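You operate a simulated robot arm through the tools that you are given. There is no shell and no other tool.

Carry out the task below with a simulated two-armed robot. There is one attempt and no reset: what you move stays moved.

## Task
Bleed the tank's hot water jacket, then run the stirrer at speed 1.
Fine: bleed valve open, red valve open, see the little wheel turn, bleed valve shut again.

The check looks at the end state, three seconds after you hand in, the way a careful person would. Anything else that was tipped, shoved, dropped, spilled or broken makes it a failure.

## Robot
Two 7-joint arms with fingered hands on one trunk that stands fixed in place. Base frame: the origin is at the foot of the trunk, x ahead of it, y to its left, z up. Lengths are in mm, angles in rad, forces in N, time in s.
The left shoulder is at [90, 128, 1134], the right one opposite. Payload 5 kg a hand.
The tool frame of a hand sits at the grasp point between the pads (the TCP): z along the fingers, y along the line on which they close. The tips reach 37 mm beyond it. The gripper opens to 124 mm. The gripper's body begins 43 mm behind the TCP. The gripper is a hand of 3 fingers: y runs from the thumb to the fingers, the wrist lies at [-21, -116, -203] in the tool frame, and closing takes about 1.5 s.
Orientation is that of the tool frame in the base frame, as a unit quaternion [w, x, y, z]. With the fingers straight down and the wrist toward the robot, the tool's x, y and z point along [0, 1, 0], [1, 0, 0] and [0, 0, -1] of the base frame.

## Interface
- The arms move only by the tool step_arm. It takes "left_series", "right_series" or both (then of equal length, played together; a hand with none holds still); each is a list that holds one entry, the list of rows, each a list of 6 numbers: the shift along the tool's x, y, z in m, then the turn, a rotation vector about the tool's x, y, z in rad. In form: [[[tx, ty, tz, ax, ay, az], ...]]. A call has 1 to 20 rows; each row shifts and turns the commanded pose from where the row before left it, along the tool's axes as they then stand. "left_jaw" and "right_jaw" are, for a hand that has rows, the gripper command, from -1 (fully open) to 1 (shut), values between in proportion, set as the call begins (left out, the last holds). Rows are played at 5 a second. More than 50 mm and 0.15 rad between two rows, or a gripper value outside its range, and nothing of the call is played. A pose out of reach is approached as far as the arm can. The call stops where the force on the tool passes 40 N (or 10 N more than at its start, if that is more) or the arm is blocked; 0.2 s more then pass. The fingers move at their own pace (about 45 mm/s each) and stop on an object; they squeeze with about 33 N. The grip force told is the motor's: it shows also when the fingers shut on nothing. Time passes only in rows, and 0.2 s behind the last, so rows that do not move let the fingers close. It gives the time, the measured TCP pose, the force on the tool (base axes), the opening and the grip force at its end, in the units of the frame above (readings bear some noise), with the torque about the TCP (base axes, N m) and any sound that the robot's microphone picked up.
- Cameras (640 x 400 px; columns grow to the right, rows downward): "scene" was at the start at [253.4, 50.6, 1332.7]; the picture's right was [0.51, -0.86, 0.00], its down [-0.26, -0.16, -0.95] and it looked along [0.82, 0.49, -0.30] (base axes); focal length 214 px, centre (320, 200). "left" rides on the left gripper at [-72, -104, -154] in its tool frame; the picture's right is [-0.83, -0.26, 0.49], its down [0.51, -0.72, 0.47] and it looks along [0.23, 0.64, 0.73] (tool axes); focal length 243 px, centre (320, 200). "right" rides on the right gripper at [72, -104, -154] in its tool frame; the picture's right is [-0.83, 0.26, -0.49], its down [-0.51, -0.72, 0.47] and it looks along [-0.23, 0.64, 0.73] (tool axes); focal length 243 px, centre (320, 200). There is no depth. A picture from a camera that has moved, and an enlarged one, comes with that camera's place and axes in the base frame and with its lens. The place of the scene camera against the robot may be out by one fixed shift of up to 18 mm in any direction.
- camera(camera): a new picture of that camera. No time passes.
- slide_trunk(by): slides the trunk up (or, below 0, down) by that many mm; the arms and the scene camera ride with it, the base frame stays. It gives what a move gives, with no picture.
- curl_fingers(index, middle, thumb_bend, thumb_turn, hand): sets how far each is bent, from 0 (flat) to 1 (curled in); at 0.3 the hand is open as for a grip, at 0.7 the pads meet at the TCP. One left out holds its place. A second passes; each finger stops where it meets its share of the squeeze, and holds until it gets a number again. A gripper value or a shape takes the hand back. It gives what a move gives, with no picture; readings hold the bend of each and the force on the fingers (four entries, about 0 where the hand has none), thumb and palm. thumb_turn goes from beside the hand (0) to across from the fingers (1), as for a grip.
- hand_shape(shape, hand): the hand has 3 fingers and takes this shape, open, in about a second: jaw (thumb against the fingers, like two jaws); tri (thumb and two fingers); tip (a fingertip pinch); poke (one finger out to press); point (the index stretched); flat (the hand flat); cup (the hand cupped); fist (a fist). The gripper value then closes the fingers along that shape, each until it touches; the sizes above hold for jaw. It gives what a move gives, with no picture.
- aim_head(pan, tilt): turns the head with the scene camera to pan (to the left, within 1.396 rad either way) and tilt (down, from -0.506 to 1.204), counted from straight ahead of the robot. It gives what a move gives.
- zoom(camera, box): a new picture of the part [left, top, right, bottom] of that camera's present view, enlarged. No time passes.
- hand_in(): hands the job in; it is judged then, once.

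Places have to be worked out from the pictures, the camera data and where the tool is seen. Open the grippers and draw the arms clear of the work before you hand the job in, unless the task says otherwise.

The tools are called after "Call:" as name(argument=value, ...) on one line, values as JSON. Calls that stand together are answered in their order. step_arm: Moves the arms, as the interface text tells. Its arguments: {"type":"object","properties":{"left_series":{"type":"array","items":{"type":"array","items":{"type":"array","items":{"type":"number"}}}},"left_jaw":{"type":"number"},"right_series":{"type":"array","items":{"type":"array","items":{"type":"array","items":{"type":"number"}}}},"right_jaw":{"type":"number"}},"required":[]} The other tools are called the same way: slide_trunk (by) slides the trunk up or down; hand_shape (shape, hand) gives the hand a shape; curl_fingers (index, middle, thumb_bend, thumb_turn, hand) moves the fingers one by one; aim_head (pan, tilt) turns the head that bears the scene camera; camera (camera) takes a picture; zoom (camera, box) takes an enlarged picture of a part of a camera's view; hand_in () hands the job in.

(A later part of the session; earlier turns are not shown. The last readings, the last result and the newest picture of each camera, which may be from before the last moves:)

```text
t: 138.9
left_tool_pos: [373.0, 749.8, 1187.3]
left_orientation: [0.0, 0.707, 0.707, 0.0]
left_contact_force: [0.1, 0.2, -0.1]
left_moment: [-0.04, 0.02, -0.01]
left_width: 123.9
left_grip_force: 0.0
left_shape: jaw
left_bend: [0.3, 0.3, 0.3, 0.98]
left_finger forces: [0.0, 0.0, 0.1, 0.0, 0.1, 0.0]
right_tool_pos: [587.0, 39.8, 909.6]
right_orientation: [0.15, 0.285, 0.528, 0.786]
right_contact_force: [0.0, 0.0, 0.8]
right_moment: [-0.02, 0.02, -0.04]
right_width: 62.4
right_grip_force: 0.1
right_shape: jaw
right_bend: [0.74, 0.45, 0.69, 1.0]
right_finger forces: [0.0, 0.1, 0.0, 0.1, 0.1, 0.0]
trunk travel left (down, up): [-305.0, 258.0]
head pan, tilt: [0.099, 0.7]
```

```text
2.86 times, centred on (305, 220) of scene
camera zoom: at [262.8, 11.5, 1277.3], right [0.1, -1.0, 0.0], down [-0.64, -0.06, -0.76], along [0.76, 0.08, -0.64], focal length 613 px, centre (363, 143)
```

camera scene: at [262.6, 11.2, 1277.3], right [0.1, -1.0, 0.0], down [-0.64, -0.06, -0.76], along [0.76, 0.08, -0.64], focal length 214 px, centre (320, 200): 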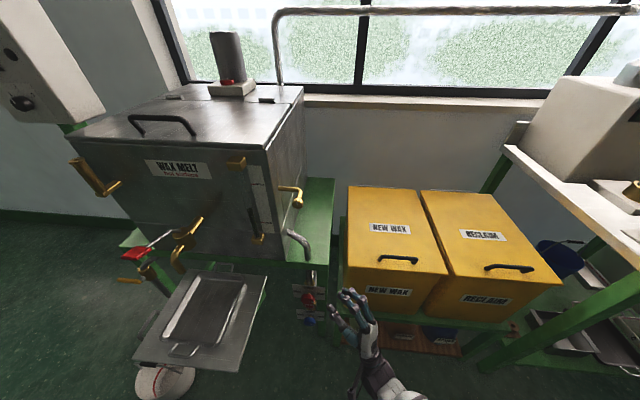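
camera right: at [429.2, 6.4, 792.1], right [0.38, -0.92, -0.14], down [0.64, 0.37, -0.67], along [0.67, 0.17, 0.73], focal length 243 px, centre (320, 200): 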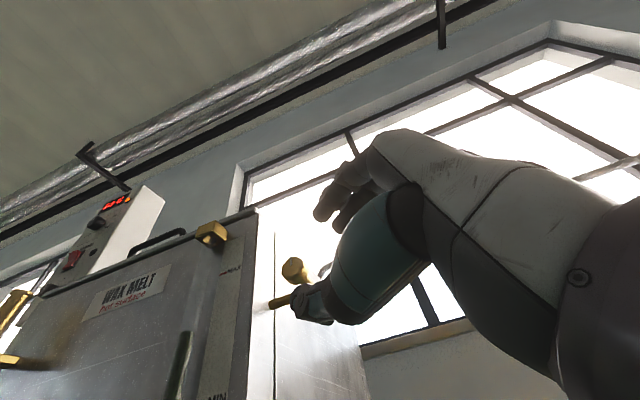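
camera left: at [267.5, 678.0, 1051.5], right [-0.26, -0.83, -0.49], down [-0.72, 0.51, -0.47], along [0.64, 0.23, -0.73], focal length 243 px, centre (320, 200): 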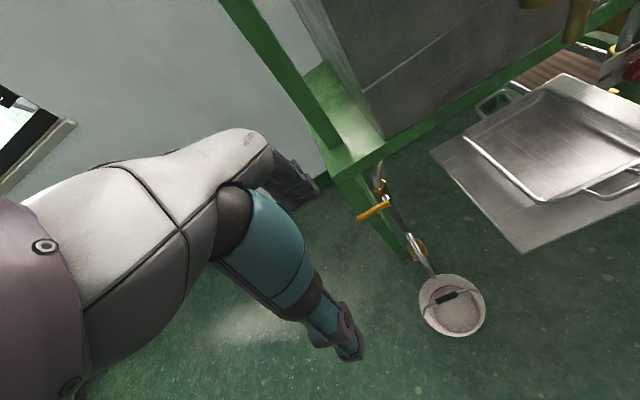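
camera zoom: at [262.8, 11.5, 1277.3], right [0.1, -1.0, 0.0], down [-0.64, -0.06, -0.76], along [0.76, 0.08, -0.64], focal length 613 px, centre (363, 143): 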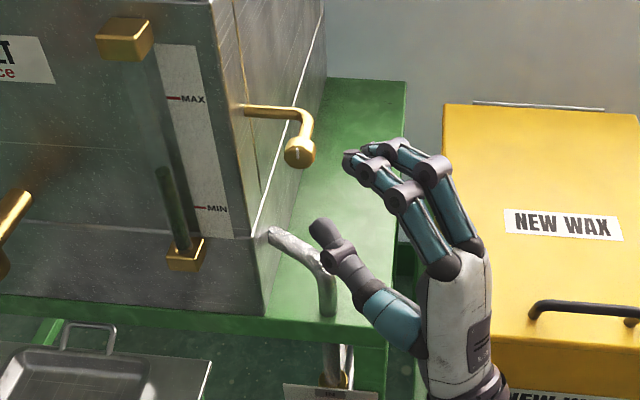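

The knob appears exactly where expected. I advance 60 mm and close the hand on it.

Call:
step_arm(right_series=[[[0, 0, 0.02, 0, 0, 0], [0, 0, 0.02, 0, 0, 0], [0, 0, 0.02, 0, 0, 0], [0, 0, 0, 0, 0, 0]]])

Call:
zoom(camera="right", box=[260, 180, 380, 320])

Call:
step_arm(right_series=[[[0, 0, 0, 0, 0, 0], [0, 0, 0, 0, 0, 0], [0, 0, 0, 0, 0, 0], [0, 0, 0, 0, 0, 0], [0, 0, 0, 0, 0, 0], [0, 0, 0, 0, 0, 0]]], right_jaw=1.0)

Call:
zoom(camera="right", box=[260, 180, 380, 320])

```text
t: 139.9
left_tool_pos: [370.1, 750.0, 1188.1]
left_orientation: [0.001, 0.707, 0.707, 0.0]
left_contact_force: [-0.3, 0.5, -0.1]
left_moment: [0.03, 0.01, 0.0]
left_width: 123.9
left_grip_force: 0.1
left_shape: jaw
left_bend: [0.3, 0.3, 0.3, 0.98]
left_finger forces: [0.1, 0.0, 0.0, 0.1, 0.1, 0.1]
right_tool_pos: [623.7, 85.7, 926.1]
right_orientation: [0.15, 0.284, 0.529, 0.786]
right_contact_force: [0.2, 1.0, 0.3]
right_moment: [-0.02, -0.03, 0.0]
right_width: 62.3
right_grip_force: 0.0
right_shape: jaw
right_bend: [0.74, 0.45, 0.69, 1.0]
right_finger forces: [0.0, 0.0, 0.0, 0.1, 0.1, 0.0]
trunk travel left (down, up): [-305.0, 258.0]
head pan, tilt: [0.099, 0.7]
```

```text
2.86 times, centred on (320, 250) of right
camera zoom: at [466.0, 51.1, 808.8], right [0.38, -0.92, -0.14], down [0.64, 0.37, -0.67], along [0.67, 0.17, 0.73], focal length 693 px, centre (320, 57)
```

zoom: 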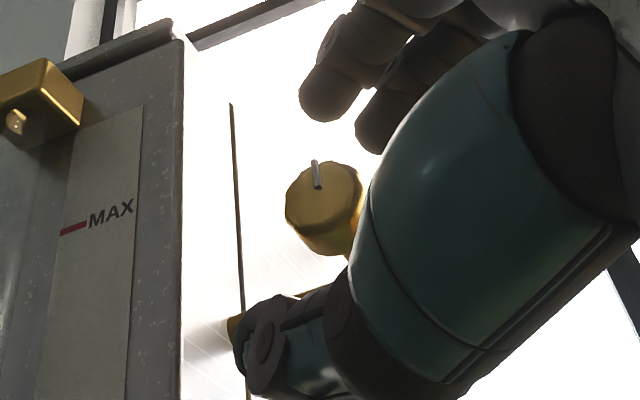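

```text
t: 141.3
left_tool_pos: [371.8, 750.0, 1186.8]
left_orientation: [0.001, 0.707, 0.707, -0.001]
left_contact_force: [0.4, 0.8, 0.4]
left_moment: [0.01, -0.04, 0.0]
left_width: 123.9
left_grip_force: 0.0
left_shape: jaw
left_bend: [0.3, 0.3, 0.3, 0.98]
left_finger forces: [0.1, 0.0, 0.0, 0.0, 0.0, 0.0]
right_tool_pos: [624.5, 86.9, 927.0]
right_orientation: [0.15, 0.284, 0.529, 0.785]
right_contact_force: [7.5, 9.4, 1.5]
right_moment: [-0.03, 0.08, 0.04]
right_width: 15.3
right_grip_force: 32.9
right_shape: jaw
right_bend: [0.72, 0.66, 0.74, 1.0]
right_finger forces: [16.9, 8.6, 0.0, 0.0, 27.9, 0.1]
trunk travel left (down, up): [-305.0, 258.0]
head pan, tilt: [0.099, 0.7]
```

```text
2.86 times, centred on (320, 250) of right
camera zoom: at [466.5, 51.9, 808.3], right [0.38, -0.92, -0.14], down [0.64, 0.37, -0.68], along [0.67, 0.17, 0.72], focal length 693 px, centre (320, 57)
```

zoom: 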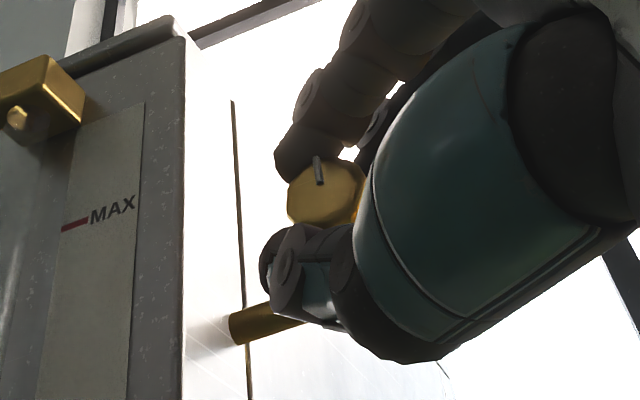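

Firm grip. I turn counter-clockwise 0.6 rad and check.

Call:
step_arm(right_series=[[[0.0001, 0.0014, 5e-05, 0.0793, -0.0065, -0.0602], [0.0001, 0.0014, 5e-05, 0.0793, -0.0065, -0.0602], [0.0001, 0.0014, 5e-05, 0.0793, -0.0065, -0.0602], [0.0001, 0.0014, 5e-05, 0.0793, -0.0065, -0.0602], [0.0001, 0.0014, 5e-05, 0.0793, -0.0065, -0.0602], [0.0001, 0.0014, 5e-05, 0.0793, -0.0065, -0.0602], [0, 0, 0, 0, 0, 0]]])

Call:
zoom(camera="right", box=[260, 180, 380, 320])

```text
t: 142.9
left_tool_pos: [371.5, 752.4, 1186.7]
left_orientation: [0.0, 0.707, 0.707, -0.001]
left_contact_force: [0.5, 0.4, 0.1]
left_moment: [0.02, 0.0, 0.02]
left_width: 123.9
left_grip_force: 0.0
left_shape: jaw
left_bend: [0.3, 0.3, 0.3, 0.98]
left_finger forces: [0.0, 0.0, 0.1, 0.1, 0.0, 0.0]
right_tool_pos: [624.2, 84.9, 933.9]
right_orientation: [0.226, 0.227, 0.738, 0.594]
right_contact_force: [1.0, 15.8, -6.7]
right_moment: [-0.02, 0.1, 0.21]
right_width: 14.9
right_grip_force: 32.6
right_shape: jaw
right_bend: [0.72, 0.67, 0.74, 1.0]
right_finger forces: [20.3, 7.0, 0.0, 0.0, 28.7, 0.1]
trunk travel left (down, up): [-305.0, 258.0]
head pan, tilt: [0.099, 0.7]
```

```text
2.86 times, centred on (320, 250) of right
camera zoom: at [467.1, -9.2, 857.1], right [0.38, -0.83, 0.4], down [0.64, -0.08, -0.76], along [0.67, 0.55, 0.5], focal length 693 px, centre (320, 57)
```

zoom: 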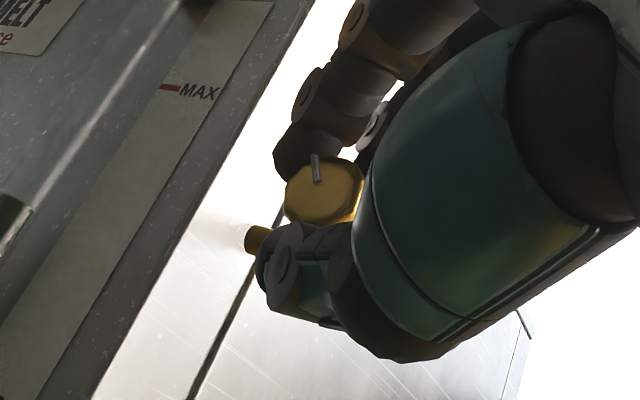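

It turns with the hand. I ease the side load by 1.2 mm and go on 0.5 rad.

Call:
step_arm(right_series=[[[0.0007, 0.0002, 0.0009, 0, 0, 0], [0.0001, 0.0014, 5e-05, 0.0793, -0.0065, -0.0602], [0.0001, 0.0014, 5e-05, 0.0793, -0.0065, -0.0602], [0.0001, 0.0014, 5e-05, 0.0793, -0.0065, -0.0602], [0.0001, 0.0014, 5e-05, 0.0793, -0.0065, -0.0602], [0.0001, 0.0014, 5e-05, 0.0793, -0.0065, -0.0602], [0, 0, 0, 0, 0, 0]]])

Call:
zoom(camera="right", box=[260, 180, 380, 320])

Call:
zoom(camera="scene", box=[230, 150, 380, 290])

```text
t: 144.5
left_tool_pos: [372.9, 751.6, 1187.8]
left_orientation: [0.0, 0.707, 0.707, -0.001]
left_contact_force: [-0.1, 0.9, 0.3]
left_moment: [0.0, 0.04, 0.02]
left_width: 124.1
left_grip_force: 0.1
left_shape: jaw
left_bend: [0.3, 0.3, 0.3, 0.98]
left_finger forces: [0.0, 0.1, 0.0, 0.1, 0.0, 0.0]
right_tool_pos: [624.9, 89.9, 939.8]
right_orientation: [0.275, 0.164, 0.861, 0.394]
right_contact_force: [4.6, 10.4, -10.3]
right_moment: [0.0, 0.11, 0.06]
right_width: 14.8
right_grip_force: 33.1
right_shape: jaw
right_bend: [0.72, 0.67, 0.74, 1.0]
right_finger forces: [20.4, 9.1, 0.0, 0.1, 27.3, 0.0]
trunk travel left (down, up): [-305.0, 258.0]
head pan, tilt: [0.099, 0.7]
```

```text
2.86 times, centred on (320, 250) of right
camera zoom: at [467.2, -30.7, 917.8], right [0.38, -0.54, 0.75], down [0.64, -0.44, -0.63], along [0.67, 0.72, 0.18], focal length 693 px, centre (320, 57)
```

zoom: 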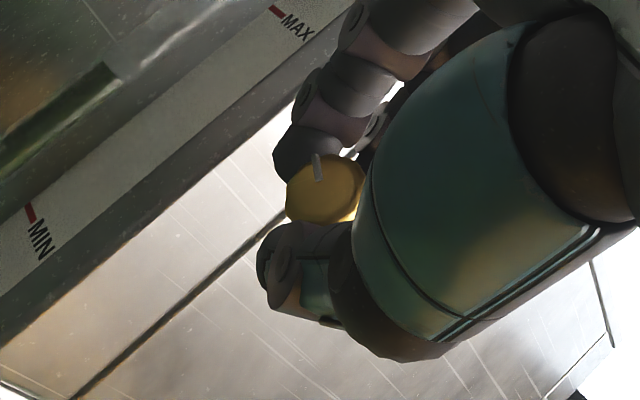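

```text
2.86 times, centred on (305, 220) of scene
camera zoom: at [264.2, 12.4, 1277.0], right [0.1, -1.0, 0.0], down [-0.64, -0.06, -0.76], along [0.76, 0.08, -0.65], focal length 613 px, centre (363, 143)
```

zoom: 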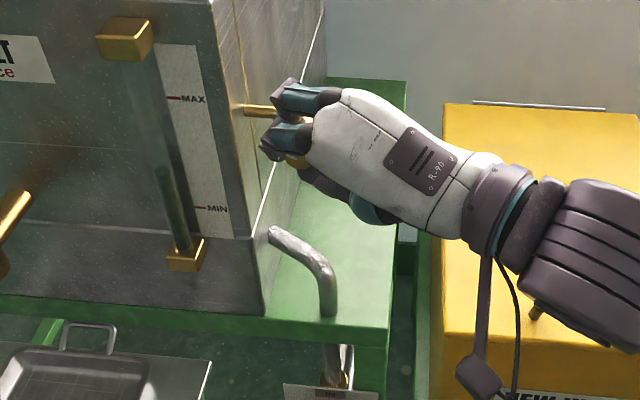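

About 63 degrees turned back. I continue 0.42 rad more.

Call:
step_arm(right_series=[[[0.0001, 0.0014, 5e-05, 0.0793, -0.0065, -0.0602], [0.0001, 0.0014, 5e-05, 0.0793, -0.0065, -0.0602], [0.0001, 0.0014, 5e-05, 0.0793, -0.0065, -0.0602], [0.0001, 0.0014, 5e-05, 0.0793, -0.0065, -0.0602], [0, 0, 0, 0, 0, 0]]])

Call:
zoom(camera="right", box=[260, 180, 380, 320])

```text
t: 145.7
left_tool_pos: [373.6, 750.5, 1187.1]
left_orientation: [-0.001, 0.707, 0.707, 0.0]
left_contact_force: [0.1, 0.0, -0.3]
left_moment: [0.01, 0.01, -0.04]
left_width: 123.7
left_grip_force: 0.1
left_shape: jaw
left_bend: [0.3, 0.3, 0.3, 0.98]
left_finger forces: [0.0, 0.1, 0.0, 0.0, 0.0, 0.0]
right_tool_pos: [624.2, 93.8, 942.9]
right_orientation: [0.301, 0.107, 0.922, 0.217]
right_contact_force: [0.1, 6.4, -14.2]
right_moment: [0.01, 0.21, 0.1]
right_width: 14.7
right_grip_force: 33.4
right_shape: jaw
right_bend: [0.72, 0.67, 0.75, 1.0]
right_finger forces: [21.5, 7.3, 0.0, 0.0, 27.4, 0.1]
trunk travel left (down, up): [-305.0, 258.0]
head pan, tilt: [0.099, 0.7]
```

```text
2.86 times, centred on (320, 250) of right
camera zoom: at [467.8, -25.9, 969.6], right [0.38, -0.2, 0.9], down [0.64, -0.65, -0.42], along [0.67, 0.74, -0.12], focal length 693 px, centre (320, 57)
```

zoom: 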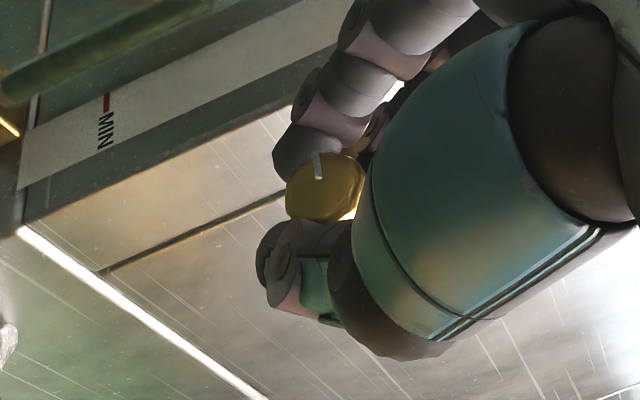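

The pointer is again at about 0 degrees (left). I nudge 0.12 rad further to feel for the shut stop.

Call:
step_arm(right_series=[[[0.0001, 0.0008, 0, 0.0476, -0.0039, -0.0361], [0.0001, 0.0008, 0, 0.0476, -0.0039, -0.0361], [0, 0, 0, 0, 0, 0]]])

Call:
zoom(camera="right", box=[260, 180, 380, 320])

```text
t: 146.5
left_tool_pos: [372.7, 751.9, 1187.8]
left_orientation: [-0.001, 0.707, 0.707, -0.001]
left_contact_force: [-0.4, 0.7, -0.2]
left_moment: [0.02, 0.0, 0.01]
left_width: 123.9
left_grip_force: 0.1
left_shape: jaw
left_bend: [0.3, 0.3, 0.3, 0.98]
left_finger forces: [0.0, 0.0, 0.0, 0.1, 0.0, 0.0]
right_tool_pos: [625.2, 94.9, 943.9]
right_orientation: [0.308, 0.089, 0.934, 0.16]
right_contact_force: [0.8, 4.8, -13.0]
right_moment: [0.15, 0.19, 0.03]
right_width: 14.6
right_grip_force: 33.1
right_shape: jaw
right_bend: [0.72, 0.71, 0.74, 1.0]
right_finger forces: [18.9, 7.4, 0.0, 0.1, 29.2, 0.0]
trunk travel left (down, up): [-305.0, 258.0]
head pan, tilt: [0.099, 0.7]
```

```text
2.86 times, centred on (320, 250) of right
camera zoom: at [468.1, -20.0, 984.3], right [0.38, -0.1, 0.92], down [0.64, -0.69, -0.34], along [0.67, 0.72, -0.2], focal length 693 px, centre (320, 57)
```

zoom: 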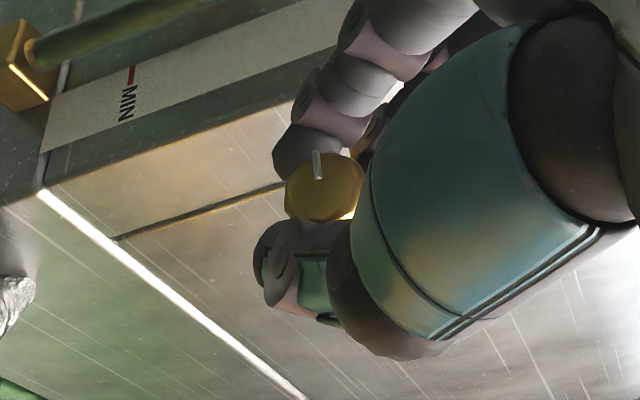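

The resisting torque has begun to show (0.15 N·m). I turn another 0.12 rad to be sure it is at the stop.

Call:
step_arm(right_series=[[[0.0001, 0.0008, 0, 0.0476, -0.0039, -0.0361], [0.0001, 0.0008, 0, 0.0476, -0.0039, -0.0361], [0, 0, 0, 0, 0, 0]]])

Call:
zoom(camera="right", box=[260, 180, 380, 320])

```text
t: 147.3
left_tool_pos: [373.5, 750.7, 1186.9]
left_orientation: [-0.001, 0.707, 0.707, -0.001]
left_contact_force: [0.0, -0.2, 0.2]
left_moment: [-0.05, -0.03, -0.04]
left_width: 123.8
left_grip_force: 0.1
left_shape: jaw
left_bend: [0.3, 0.3, 0.3, 0.98]
left_finger forces: [0.0, 0.1, 0.0, 0.1, 0.0, 0.1]
right_tool_pos: [625.3, 98.0, 943.9]
right_orientation: [0.312, 0.07, 0.942, 0.104]
right_contact_force: [7.1, 5.5, -13.2]
right_moment: [0.31, 0.07, 0.06]
right_width: 14.1
right_grip_force: 33.0
right_shape: jaw
right_bend: [0.72, 0.72, 0.74, 1.0]
right_finger forces: [19.0, 8.5, 0.0, 0.0, 30.8, 0.0]
trunk travel left (down, up): [-305.0, 258.0]
head pan, tilt: [0.099, 0.7]
```

```text
2.86 times, centred on (320, 250) of right
camera zoom: at [468.6, -12.7, 998.4], right [0.38, 0.01, 0.92], down [0.64, -0.73, -0.25], along [0.67, 0.69, -0.29], focal length 693 px, centre (320, 57)
```

zoom: 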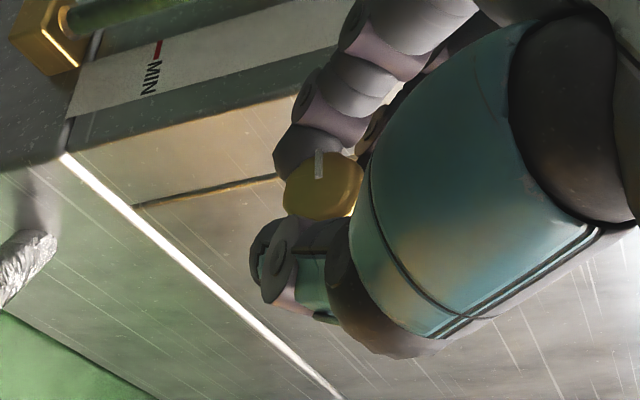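

The pointer has stopped at the left while torque rises to 0.31 N·m: the bleed valve is shut. I release and back off along the fingers.

Call:
step_arm(right_series=[[[0, 0, 0, 0, 0, 0], [0, 0, 0, 0, 0, 0], [0, 0, 0, 0, 0, 0], [0, 0, 0, 0, 0, 0], [0, 0, -0.02, 0, 0, 0], [0, 0, -0.03, 0, 0, 0], [0, 0, -0.03, 0, 0, 0], [0, 0, 0, 0, 0, 0]]], right_jaw=0.0)

Call:
zoom(camera="right", box=[240, 170, 380, 330])

Call:
camera(camera="scene")

```text
t: 149.1
left_tool_pos: [371.5, 749.6, 1188.6]
left_orientation: [0.0, 0.707, 0.707, 0.0]
left_contact_force: [0.5, 0.3, 0.6]
left_moment: [-0.01, 0.0, -0.02]
left_width: 123.9
left_grip_force: 0.0
left_shape: jaw
left_bend: [0.3, 0.3, 0.3, 0.98]
left_finger forces: [0.0, 0.0, 0.0, 0.1, 0.0, 0.0]
right_tool_pos: [573.9, 83.5, 1005.4]
right_orientation: [0.314, 0.07, 0.941, 0.105]
right_contact_force: [-0.2, -0.3, -0.9]
right_moment: [0.04, 0.0, -0.02]
right_width: 61.4
right_grip_force: 0.1
right_shape: jaw
right_bend: [0.74, 0.45, 0.69, 1.0]
right_finger forces: [0.1, 0.0, 0.0, 0.0, 0.0, 0.1]
trunk travel left (down, up): [-305.0, 258.0]
head pan, tilt: [0.099, 0.7]
```

```text
2.50 times, centred on (310, 250) of right
camera zoom: at [418.1, -26.5, 1060.7], right [0.38, 0.01, 0.92], down [0.64, -0.73, -0.25], along [0.67, 0.69, -0.28], focal length 606 px, centre (345, 75)
```

zoom: 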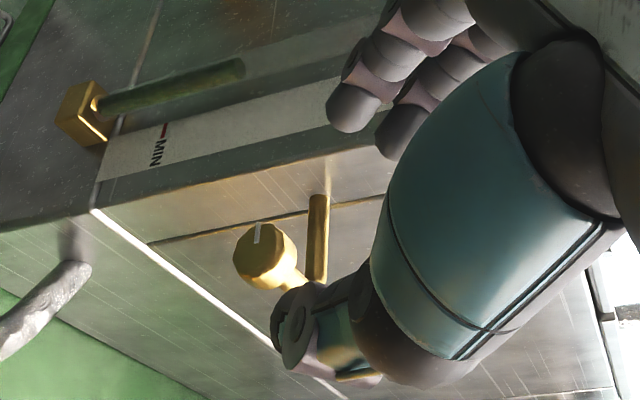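

```text
taken
camera scene: at [263.0, 11.1, 1277.3], right [0.1, -1.0, 0.0], down [-0.64, -0.06, -0.76], along [0.76, 0.08, -0.64], focal length 214 px, centre (320, 200)
```

scene: 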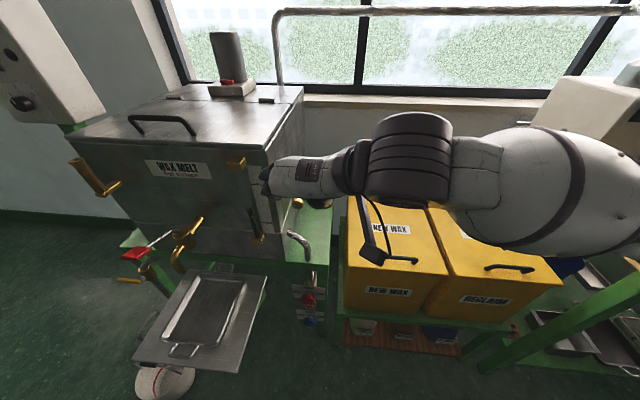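

The bleed pointer is parallel to its pipe again (shut). I check the wheel from here in two pictures, then get the right hand out of the way.

Call:
zoom(camera="scene", box=[296, 290, 324, 330])

Call:
step_arm(right_series=[[[0, 0, -0.03, 0, 0, 0], [0, 0, -0.03, 0, 0, 0], [0, 0, 0, 0, 0, 0]]])

Call:
zoom(camera="scene", box=[296, 290, 324, 330])

```text
10.00 times, centred on (310, 310) of scene
camera zoom: at [263.0, 11.1, 1277.3], right [0.1, -1.0, 0.0], down [-0.64, -0.06, -0.76], along [0.76, 0.08, -0.64], focal length 2145 px, centre (420, -900)
```

zoom: 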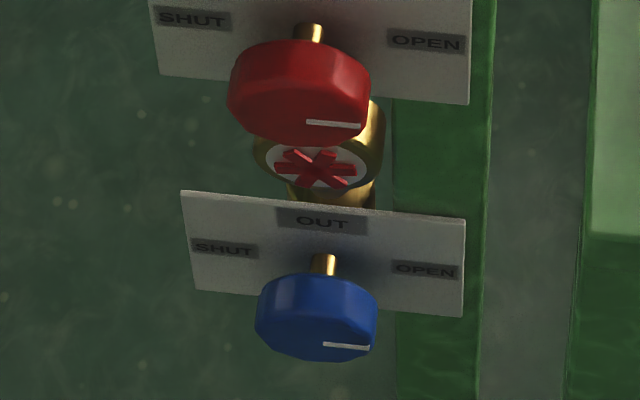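

```text
t: 149.9
left_tool_pos: [371.7, 750.8, 1188.2]
left_orientation: [0.0, 0.707, 0.707, 0.0]
left_contact_force: [-0.8, 0.7, 0.1]
left_moment: [-0.02, 0.01, 0.01]
left_width: 123.9
left_grip_force: 0.0
left_shape: jaw
left_bend: [0.3, 0.3, 0.3, 0.98]
left_finger forces: [0.0, 0.0, 0.1, 0.0, 0.1, 0.1]
right_tool_pos: [537.7, 73.7, 1055.1]
right_orientation: [0.311, 0.069, 0.942, 0.104]
right_contact_force: [0.4, 0.2, 0.2]
right_moment: [0.0, 0.01, -0.03]
right_width: 61.6
right_grip_force: 0.0
right_shape: jaw
right_bend: [0.74, 0.45, 0.69, 1.0]
right_finger forces: [0.0, 0.1, 0.1, 0.0, 0.1, 0.0]
trunk travel left (down, up): [-305.0, 258.0]
head pan, tilt: [0.099, 0.7]
```

```text
10.00 times, centred on (310, 310) of scene
camera zoom: at [262.9, 11.1, 1277.3], right [0.1, -1.0, 0.0], down [-0.64, -0.06, -0.76], along [0.76, 0.08, -0.64], focal length 2145 px, centre (420, -900)
```

zoom: 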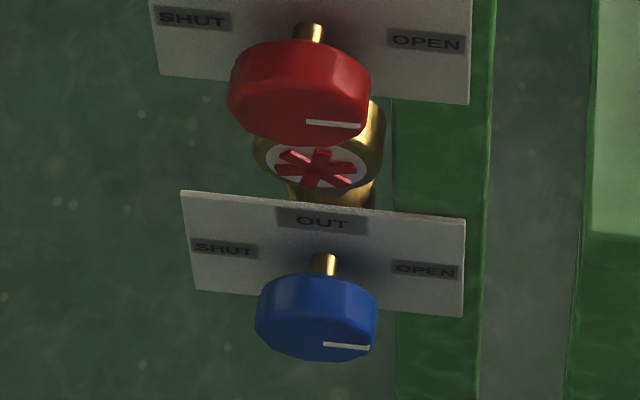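

The wheel keeps turning with bleed shut, red at OPEN and blue at OPEN. Now the stirrer: I aim head and left hand camera at the control box.

Call:
aim_head(pan=0.85, tilt=0.35)

Call:
camera(camera="scene")

Call:
camera(camera="left")

```text
t: 151.0
left_tool_pos: [370.9, 750.5, 1188.9]
left_orientation: [0.0, 0.707, 0.707, 0.0]
left_contact_force: [0.7, 0.5, -0.5]
left_moment: [0.02, 0.01, 0.01]
left_width: 124.0
left_grip_force: 0.1
left_shape: jaw
left_bend: [0.3, 0.3, 0.3, 0.98]
left_finger forces: [0.0, 0.0, 0.1, 0.0, 0.0, 0.0]
right_tool_pos: [538.6, 73.0, 1056.0]
right_orientation: [0.312, 0.07, 0.941, 0.106]
right_contact_force: [-0.4, 0.1, 0.3]
right_moment: [0.02, -0.01, -0.02]
right_width: 61.5
right_grip_force: 0.0
right_shape: jaw
right_bend: [0.74, 0.45, 0.69, 1.0]
right_finger forces: [0.0, 0.0, 0.0, 0.0, 0.1, 0.0]
trunk travel left (down, up): [-305.0, 258.0]
head pan, tilt: [0.85, 0.351]
```

```text
taken
camera scene: at [239.5, 72.7, 1308.7], right [0.75, -0.66, 0.0], down [-0.23, -0.26, -0.94], along [0.62, 0.7, -0.34], focal length 214 px, centre (320, 200)
```

scene: 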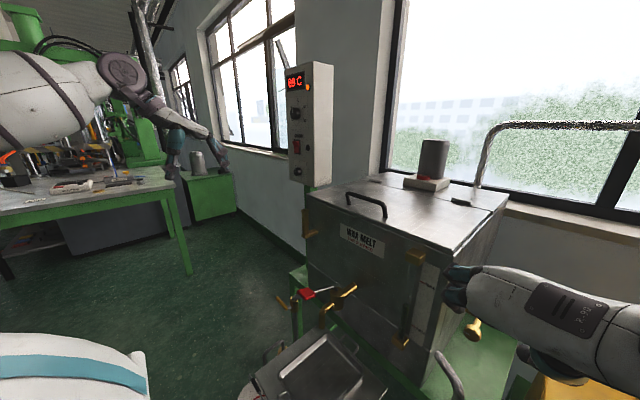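

```text
taken
camera left: at [267.5, 677.9, 1341.5], right [-0.26, -0.83, -0.49], down [-0.72, 0.51, -0.47], along [0.64, 0.23, -0.73], focal length 243 px, centre (320, 200)
```

left: 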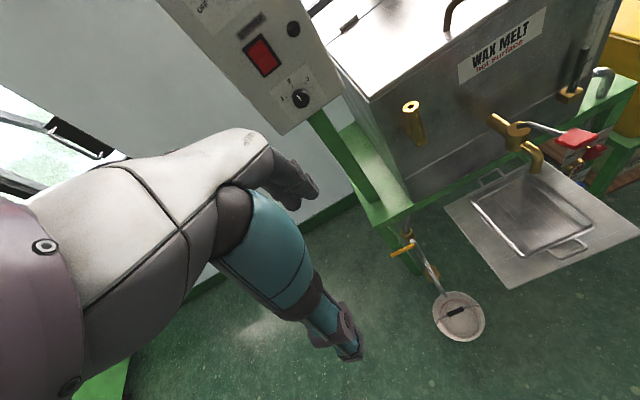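

I enlarge the left hand's view of the switch and speed knob.

Call:
zoom(camera="left", box=[230, 10, 340, 130])

Call:
zoom(camera="scene", box=[280, 125, 330, 190])

Call:
zoom(camera="scene", box=[410, 165, 450, 195])

```text
3.33 times, centred on (285, 70) of left
camera zoom: at [267.5, 677.9, 1341.5], right [-0.26, -0.83, -0.49], down [-0.72, 0.51, -0.47], along [0.64, 0.23, -0.73], focal length 809 px, centre (437, 633)
```

zoom: 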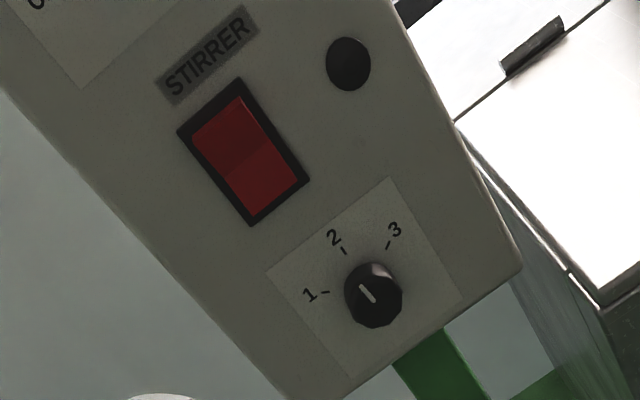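

```text
6.15 times, centred on (305, 158) of scene
camera zoom: at [239.5, 72.7, 1308.7], right [0.75, -0.66, 0.0], down [-0.23, -0.26, -0.94], along [0.62, 0.7, -0.34], focal length 1320 px, centre (412, 462)
```

zoom: 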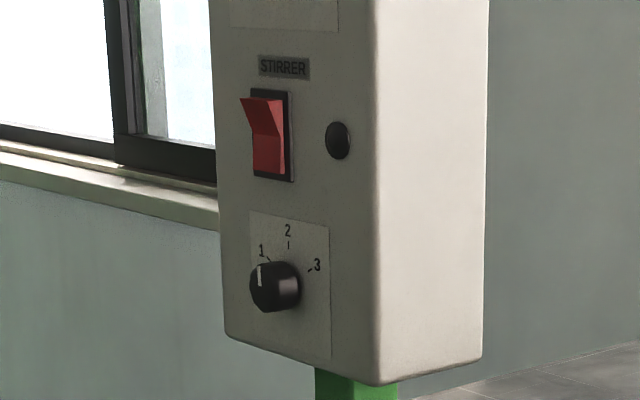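

```text
13.33 times, centred on (430, 180) of scene
camera zoom: at [239.5, 72.7, 1308.7], right [0.75, -0.66, 0.0], down [-0.23, -0.26, -0.94], along [0.62, 0.7, -0.34], focal length 2860 px, centre (-1147, 467)
```

zoom: 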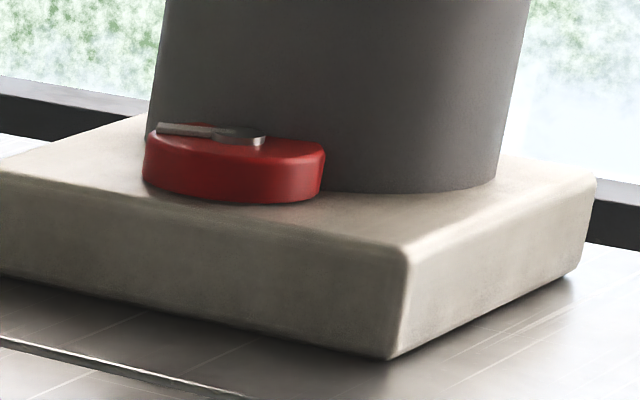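

The view shows the pointer at 2, with the marks 60 degrees apart; knob at about (690, 714, 1120) on the panel x≈708, rocker centre at about (707, 727, 1211). I turn the left hand so its jaws lie sideways.

Call:
step_arm(left_series=[[[0, 0, 0, 0, 0, -0.14], [0, 0, 0, 0, 0, -0.14], [0, 0, 0, 0, 0, -0.14], [0, 0, 0, 0, 0, -0.14], [0, 0, 0, 0, 0, -0.14], [0, 0, 0, 0, 0, 0]]])

Call:
step_arm(left_series=[[[0, 0, 0, 0, 0, -0.14], [0, 0, 0, 0, 0, -0.14], [0, 0, 0, 0, 0, -0.14], [0, 0, 0, 0, 0, -0.14], [0, 0, 0, 0, 0, 0]]])

Call:
camera(camera="scene")

Call:
camera(camera="left")

```text
t: 152.4
left_tool_pos: [370.3, 750.8, 1187.9]
left_orientation: [-0.001, 0.421, 0.907, 0.0]
left_contact_force: [0.2, 0.6, -0.5]
left_moment: [0.01, -0.04, 0.01]
left_width: 124.2
left_grip_force: 0.2
left_shape: jaw
left_bend: [0.3, 0.3, 0.3, 0.98]
left_finger forces: [0.1, 0.1, 0.0, 0.0, 0.1, 0.0]
right_tool_pos: [538.0, 73.8, 1055.8]
right_orientation: [0.313, 0.069, 0.942, 0.104]
right_contact_force: [-0.5, 0.3, 0.8]
right_moment: [0.0, 0.01, -0.01]
right_width: 61.6
right_grip_force: 0.1
right_shape: jaw
right_bend: [0.74, 0.45, 0.69, 1.0]
right_finger forces: [0.0, 0.1, 0.0, 0.0, 0.0, 0.0]
trunk travel left (down, up): [-305.0, 258.0]
head pan, tilt: [0.85, 0.351]
```

```text
t: 153.6
left_tool_pos: [370.4, 750.4, 1187.2]
left_orientation: [0.001, 0.154, 0.988, 0.0]
left_contact_force: [0.6, 0.1, 0.6]
left_moment: [0.01, -0.02, 0.01]
left_width: 123.7
left_grip_force: 0.0
left_shape: jaw
left_bend: [0.3, 0.3, 0.3, 0.98]
left_finger forces: [0.0, 0.0, 0.1, 0.0, 0.1, 0.0]
right_tool_pos: [537.7, 73.9, 1055.4]
right_orientation: [0.312, 0.07, 0.942, 0.104]
right_contact_force: [-1.0, 0.5, 0.3]
right_moment: [-0.04, -0.04, 0.01]
right_width: 61.7
right_grip_force: 0.0
right_shape: jaw
right_bend: [0.74, 0.45, 0.69, 1.0]
right_finger forces: [0.0, 0.1, 0.0, 0.0, 0.0, 0.0]
trunk travel left (down, up): [-305.0, 258.0]
head pan, tilt: [0.85, 0.351]
```

```text
taken
camera scene: at [239.0, 73.3, 1308.9], right [0.75, -0.66, 0.0], down [-0.23, -0.26, -0.94], along [0.62, 0.71, -0.34], focal length 214 px, centre (320, 200)
```

scene: 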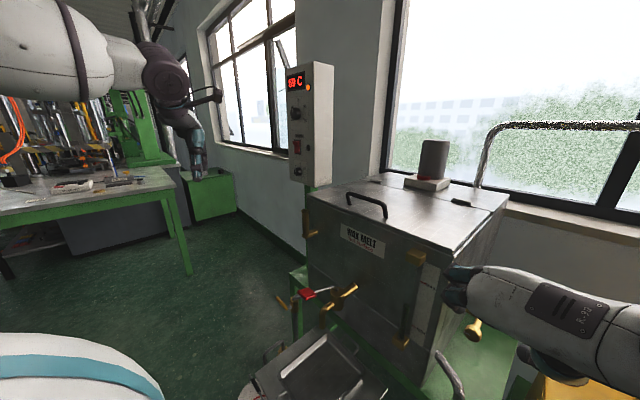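

```text
taken
camera left: at [408.7, 629.5, 1341.9], right [0.71, -0.5, -0.49], down [-0.7, -0.53, -0.47], along [-0.03, 0.68, -0.73], focal length 243 px, centre (320, 200)
```

left: 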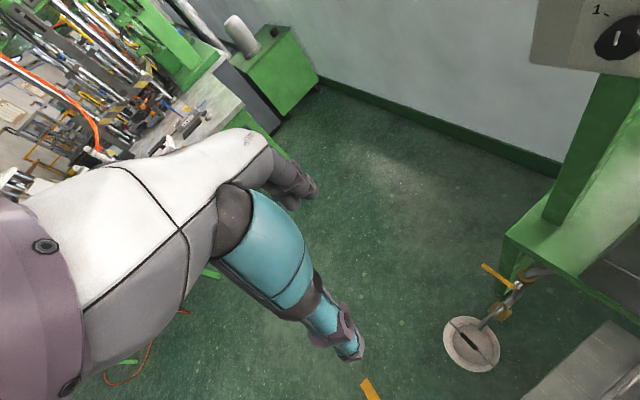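

Good. Now I pitch the left fingers up toward the panel in steps.

Call:
step_arm(left_series=[[[0, 0, 0, 0, 0, -0.14], [0, 0, 0, 0, 0, -0.14], [0, 0, 0, 0, -0.14, 0], [0, 0, 0, 0, -0.14, 0], [0, 0, 0, 0, -0.14, 0], [0, 0, 0, 0, -0.14, 0], [0, 0, 0, 0, 0, 0]]])

Call:
step_arm(left_series=[[[0, 0, 0, 0, -0.14, 0], [0, 0, 0, 0, -0.14, 0], [0, 0, 0, 0, -0.14, 0], [0, 0, 0, 0, 0, 0]]])

Call:
camera(camera="scene")

Call:
camera(camera="left")

```text
t: 155.2
left_tool_pos: [371.1, 749.1, 1188.6]
left_orientation: [0.276, 0.015, 0.961, -0.004]
left_contact_force: [0.0, -0.3, 0.0]
left_moment: [-0.02, -0.02, 0.0]
left_width: 123.9
left_grip_force: 0.2
left_shape: jaw
left_bend: [0.3, 0.3, 0.3, 0.98]
left_finger forces: [0.0, 0.0, 0.1, 0.0, 0.0, 0.0]
right_tool_pos: [537.9, 72.8, 1055.0]
right_orientation: [0.312, 0.07, 0.942, 0.106]
right_contact_force: [0.9, 0.0, 0.1]
right_moment: [0.03, 0.02, 0.03]
right_width: 61.6
right_grip_force: 0.1
right_shape: jaw
right_bend: [0.74, 0.45, 0.69, 1.0]
right_finger forces: [0.0, 0.0, 0.0, 0.0, 0.0, 0.1]
trunk travel left (down, up): [-305.0, 258.0]
head pan, tilt: [0.85, 0.351]
```

```text
t: 156.2
left_tool_pos: [370.6, 748.9, 1188.9]
left_orientation: [0.471, 0.014, 0.882, -0.007]
left_contact_force: [0.6, -0.8, -0.3]
left_moment: [0.0, -0.02, 0.0]
left_width: 123.9
left_grip_force: 0.0
left_shape: jaw
left_bend: [0.3, 0.3, 0.3, 0.98]
left_finger forces: [0.1, 0.0, 0.1, 0.0, 0.1, 0.0]
right_tool_pos: [538.7, 73.2, 1054.9]
right_orientation: [0.313, 0.07, 0.941, 0.105]
right_contact_force: [0.8, 0.6, 0.4]
right_moment: [-0.01, 0.02, 0.03]
right_width: 61.4
right_grip_force: 0.1
right_shape: jaw
right_bend: [0.74, 0.45, 0.69, 1.0]
right_finger forces: [0.1, 0.0, 0.0, 0.1, 0.0, 0.0]
trunk travel left (down, up): [-305.0, 258.0]
head pan, tilt: [0.85, 0.351]
```

```text
taken
camera scene: at [240.0, 72.3, 1308.7], right [0.75, -0.66, 0.0], down [-0.23, -0.26, -0.94], along [0.62, 0.71, -0.34], focal length 214 px, centre (320, 200)
```

scene: 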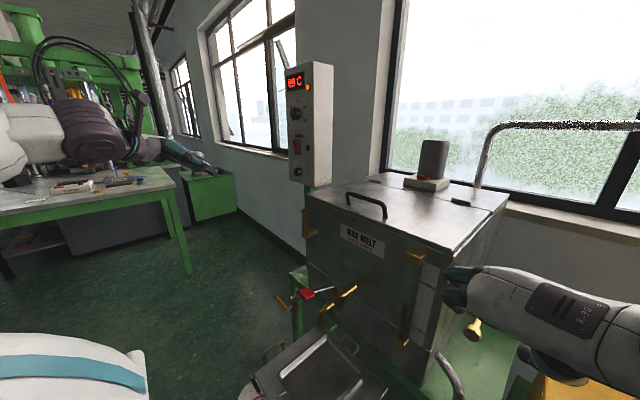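

```text
taken
camera left: at [281.6, 647.7, 1333.5], right [0.86, -0.29, 0.42], down [0.09, -0.72, -0.68], along [0.5, 0.63, -0.6], focal length 243 px, centre (320, 200)
```

left: 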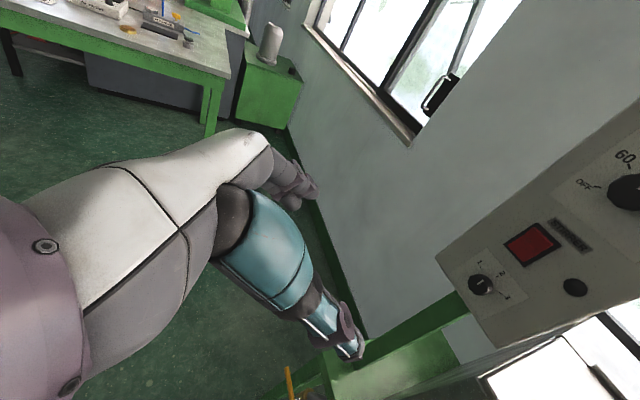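

The left hand reaches this pose well. I move it forward to about 110 mm before the panel and pitch the fingers nearly level.

Call:
step_arm(left_series=[[[-0.015, -0.0057, 0.0405, 0, 0, 0], [-0.015, -0.0057, 0.0405, 0, 0, 0], [-0.015, -0.0057, 0.0405, 0, 0, 0], [-0.015, -0.0057, 0.0405, 0, 0, 0], [-0.015, -0.0057, 0.0405, 0, 0, 0], [0, 0, 0, 0, -0.12, 0], [0, 0, 0, 0, -0.12, 0], [0, 0, 0, 0, 0, 0]]], left_jaw=0.0)

Call:
camera(camera="left")

Call:
camera(camera="scene")

```text
t: 158.0
left_tool_pos: [580.3, 715.8, 1138.4]
left_orientation: [0.573, 0.013, 0.819, -0.009]
left_contact_force: [-0.1, 0.1, -0.1]
left_moment: [0.01, 0.05, 0.01]
left_width: 62.4
left_grip_force: 0.0
left_shape: jaw
left_bend: [0.74, 0.45, 0.69, 1.0]
left_finger forces: [0.0, 0.0, 0.1, 0.1, 0.1, 0.0]
right_tool_pos: [537.3, 73.4, 1055.8]
right_orientation: [0.313, 0.071, 0.941, 0.106]
right_contact_force: [-0.1, -0.8, 0.2]
right_moment: [0.0, -0.03, 0.0]
right_width: 61.5
right_grip_force: 0.1
right_shape: jaw
right_bend: [0.74, 0.45, 0.69, 1.0]
right_finger forces: [0.0, 0.0, 0.1, 0.0, 0.1, 0.1]
trunk travel left (down, up): [-305.0, 258.0]
head pan, tilt: [0.85, 0.351]
```

```text
taken
camera left: at [458.5, 614.5, 1258.8], right [0.74, -0.28, 0.61], down [0.25, -0.73, -0.64], along [0.63, 0.62, -0.47], focal length 243 px, centre (320, 200)
```

left: 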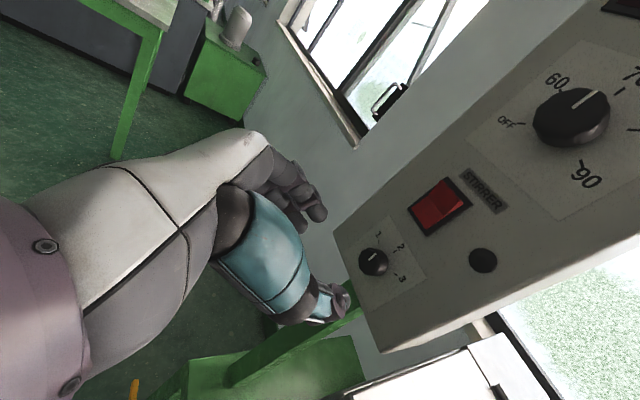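

```text
taken
camera scene: at [239.3, 72.3, 1308.8], right [0.75, -0.66, 0.0], down [-0.23, -0.26, -0.94], along [0.62, 0.71, -0.34], focal length 214 px, centre (320, 200)
```

scene: 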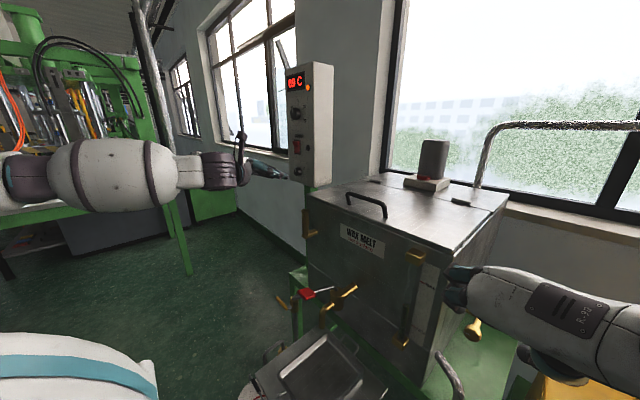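

The left hand is at (580, 716, 1138), fingers 20 degrees below level. I zoom on the dial and rocker to fix their places from this nearer view.

Call:
zoom(camera="left", box=[340, 160, 520, 320])

Call:
zoom(camera="left", box=[345, 220, 425, 300])

```text
2.50 times, centred on (430, 240) of left
camera zoom: at [458.5, 614.5, 1258.8], right [0.74, -0.28, 0.61], down [0.25, -0.73, -0.64], along [0.63, 0.62, -0.47], focal length 606 px, centre (45, 100)
```

zoom: 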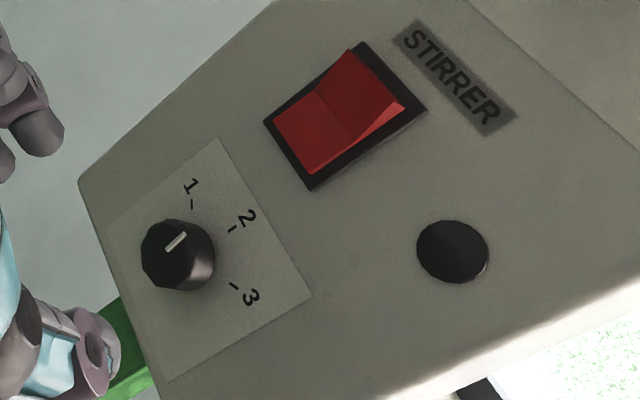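

```text
5.00 times, centred on (385, 260) of left
camera zoom: at [458.5, 614.5, 1258.8], right [0.74, -0.28, 0.61], down [0.25, -0.73, -0.64], along [0.63, 0.62, -0.47], focal length 1213 px, centre (-5, -100)
```

zoom: 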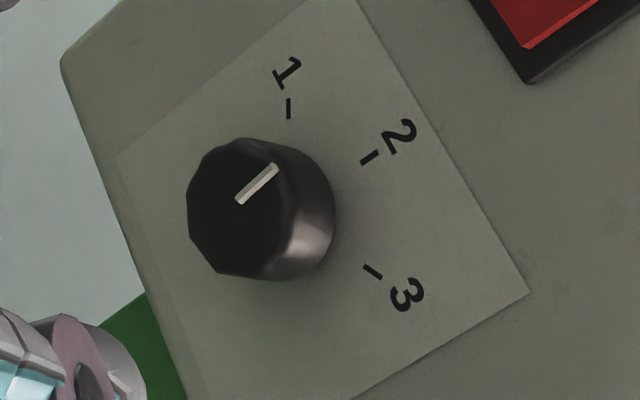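

The dial's knob works out at y≈714, z≈1126 with its face near x≈680 and panel near x≈698; the rocker is centred at (697, 726, 1214). The knob is short, so I try the fingertip pinch shape in free air and see where the tips meet.

Call:
hand_shape(hand="left", shape="tip")

Call:
camera(camera="left")

Call:
step_arm(left_series=[[[0, 0, 0, 0, 0, 0], [0, 0, 0, 0, 0, 0], [0, 0, 0, 0, 0, 0], [0, 0, 0, 0, 0, 0], [0, 0, 0, 0, 0, 0], [0, 0, 0, 0, 0, 0], [0, 0, 0, 0, 0, 0], [0, 0, 0, 0, 0, 0]]], left_jaw=1.0)

Call:
camera(camera="left")

```text
t: 158.9
left_tool_pos: [581.4, 715.8, 1138.8]
left_orientation: [0.573, 0.013, 0.82, -0.009]
left_contact_force: [0.6, -0.7, 1.0]
left_moment: [0.06, 0.05, -0.02]
left_width: 123.8
left_grip_force: 0.0
left_shape: tip
left_bend: [0.3, 0.98, 0.3, 0.98]
left_finger forces: [0.0, 0.0, 0.0, 0.0, 0.0, 0.0]
right_tool_pos: [537.4, 74.7, 1054.8]
right_orientation: [0.313, 0.07, 0.941, 0.106]
right_contact_force: [-1.1, -0.3, 0.1]
right_moment: [0.0, 0.01, 0.02]
right_width: 61.4
right_grip_force: 0.1
right_shape: jaw
right_bend: [0.74, 0.45, 0.69, 1.0]
right_finger forces: [0.0, 0.0, 0.0, 0.1, 0.1, 0.0]
trunk travel left (down, up): [-305.0, 258.0]
head pan, tilt: [0.85, 0.351]
```

```text
taken
camera left: at [458.8, 614.9, 1258.6], right [0.74, -0.28, 0.61], down [0.25, -0.73, -0.64], along [0.63, 0.62, -0.47], focal length 243 px, centre (320, 200)
```

left: 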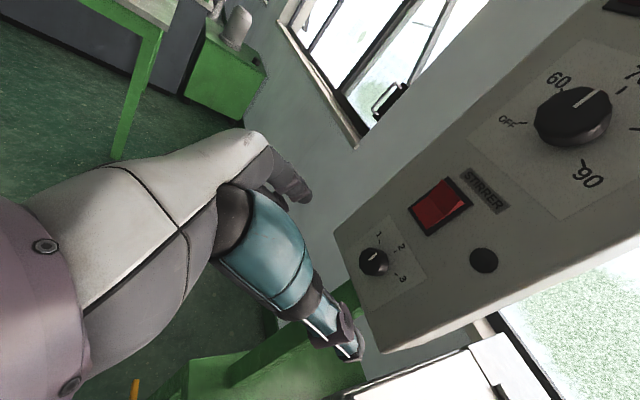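

```text
t: 160.7
left_tool_pos: [579.3, 714.6, 1138.4]
left_orientation: [0.573, 0.013, 0.82, -0.009]
left_contact_force: [-0.7, -0.5, -0.2]
left_moment: [-0.01, -0.02, -0.01]
left_width: 0.0
left_grip_force: 27.4
left_shape: tip
left_bend: [0.7, 1.0, 0.58, 1.0]
left_finger forces: [0.0, 0.0, 0.1, 0.0, 0.0, 0.0]
right_tool_pos: [538.0, 73.8, 1055.7]
right_orientation: [0.314, 0.07, 0.941, 0.105]
right_contact_force: [-0.4, 0.4, 0.0]
right_moment: [0.03, 0.02, 0.02]
right_width: 61.5
right_grip_force: 0.1
right_shape: jaw
right_bend: [0.74, 0.45, 0.69, 1.0]
right_finger forces: [0.0, 0.0, 0.0, 0.0, 0.0, 0.1]
trunk travel left (down, up): [-305.0, 258.0]
head pan, tilt: [0.85, 0.351]
```

```text
taken
camera left: at [458.7, 614.9, 1258.6], right [0.74, -0.28, 0.61], down [0.25, -0.73, -0.64], along [0.63, 0.62, -0.47], focal length 243 px, centre (320, 200)
```

left: 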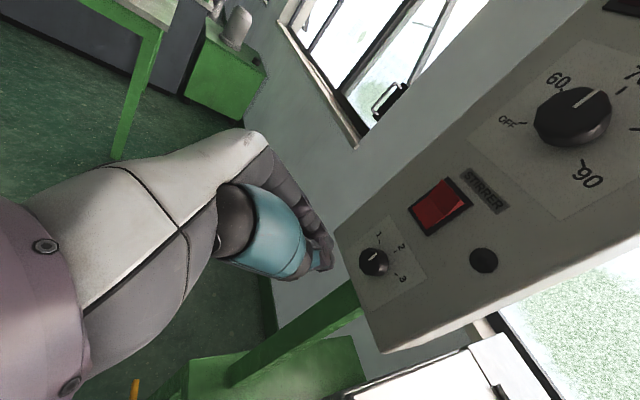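

The tips of the pinch meet right at the tool axis, 35 mm ahead of the TCP. I return to the two-jaw shape for a steadier hold and test the counter-clockwise roll of 60 degrees in free air.

Call:
hand_shape(hand="left", shape="jaw")

Call:
step_arm(left_series=[[[0, 0, 0, 0.0479, -0.0059, -0.1313], [0, 0, 0, 0.0479, -0.0059, -0.1313], [0, 0, 0, 0.0479, -0.0059, -0.1313], [0, 0, 0, 0.0479, -0.0059, -0.1313], [0, 0, 0, 0, 0, 0]]], left_jaw=0.0)

Call:
step_arm(left_series=[[[0, 0, 0, 0.0479, -0.0059, -0.1313], [0, 0, 0, 0.0479, -0.0059, -0.1313], [0, 0, 0, 0.0479, -0.0059, -0.1313], [0, 0, 0, 0.0479, -0.0059, -0.1313], [0, 0, 0, 0, 0, 0]]])

Call:
camera(camera="scene")

```text
t: 161.6
left_tool_pos: [580.5, 714.2, 1138.5]
left_orientation: [0.573, 0.013, 0.819, -0.009]
left_contact_force: [-0.3, -0.5, 1.2]
left_moment: [0.01, 0.0, -0.02]
left_width: 123.6
left_grip_force: 0.1
left_shape: jaw
left_bend: [0.3, 0.3, 0.3, 0.98]
left_finger forces: [0.1, 0.1, 0.1, 0.1, 0.1, 0.0]
right_tool_pos: [538.4, 72.9, 1055.1]
right_orientation: [0.313, 0.07, 0.941, 0.106]
right_contact_force: [-0.2, -0.2, -0.3]
right_moment: [0.0, -0.01, -0.01]
right_width: 61.7
right_grip_force: 0.0
right_shape: jaw
right_bend: [0.74, 0.45, 0.69, 1.0]
right_finger forces: [0.0, 0.0, 0.0, 0.1, 0.0, 0.0]
trunk travel left (down, up): [-305.0, 258.0]
head pan, tilt: [0.85, 0.351]
```

```text
t: 162.8
left_tool_pos: [579.6, 715.8, 1137.4]
left_orientation: [0.556, -0.146, 0.783, -0.236]
left_contact_force: [0.3, 0.3, -0.6]
left_moment: [0.0, -0.02, -0.02]
left_width: 62.9
left_grip_force: 0.0
left_shape: jaw
left_bend: [0.74, 0.45, 0.69, 1.0]
left_finger forces: [0.0, 0.0, 0.0, 0.0, 0.0, 0.1]
right_tool_pos: [538.8, 74.6, 1055.5]
right_orientation: [0.313, 0.071, 0.941, 0.105]
right_contact_force: [0.1, -0.3, 0.0]
right_moment: [-0.03, 0.0, 0.0]
right_width: 61.5
right_grip_force: 0.2
right_shape: jaw
right_bend: [0.74, 0.45, 0.69, 1.0]
right_finger forces: [0.0, 0.0, 0.0, 0.0, 0.1, 0.1]
trunk travel left (down, up): [-305.0, 258.0]
head pan, tilt: [0.85, 0.351]
```

```text
t: 164.0
left_tool_pos: [581.0, 714.3, 1138.3]
left_orientation: [0.497, -0.294, 0.686, -0.443]
left_contact_force: [0.1, 0.4, -0.3]
left_moment: [0.03, 0.02, -0.02]
left_width: 62.7
left_grip_force: 0.1
left_shape: jaw
left_bend: [0.74, 0.45, 0.69, 1.0]
left_finger forces: [0.0, 0.0, 0.1, 0.0, 0.1, 0.0]
right_tool_pos: [538.6, 74.9, 1056.8]
right_orientation: [0.314, 0.071, 0.941, 0.105]
right_contact_force: [0.5, -0.1, 0.4]
right_moment: [-0.02, 0.01, 0.02]
right_width: 61.6
right_grip_force: 0.1
right_shape: jaw
right_bend: [0.74, 0.45, 0.69, 1.0]
right_finger forces: [0.0, 0.0, 0.0, 0.0, 0.0, 0.1]
trunk travel left (down, up): [-305.0, 258.0]
head pan, tilt: [0.85, 0.351]
```

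```text
taken
camera scene: at [239.4, 72.5, 1308.8], right [0.75, -0.66, 0.0], down [-0.23, -0.26, -0.94], along [0.62, 0.71, -0.34], focal length 214 px, centre (320, 200)
```

scene: 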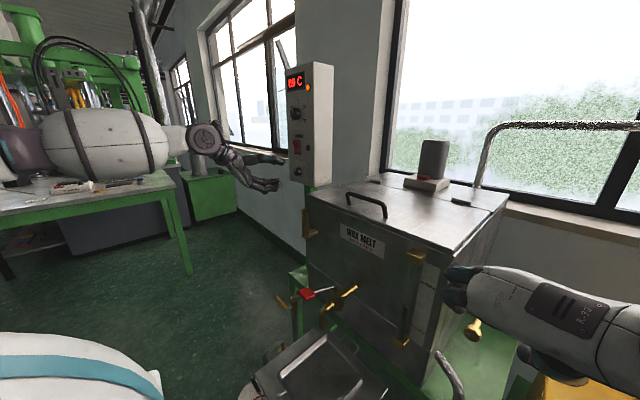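

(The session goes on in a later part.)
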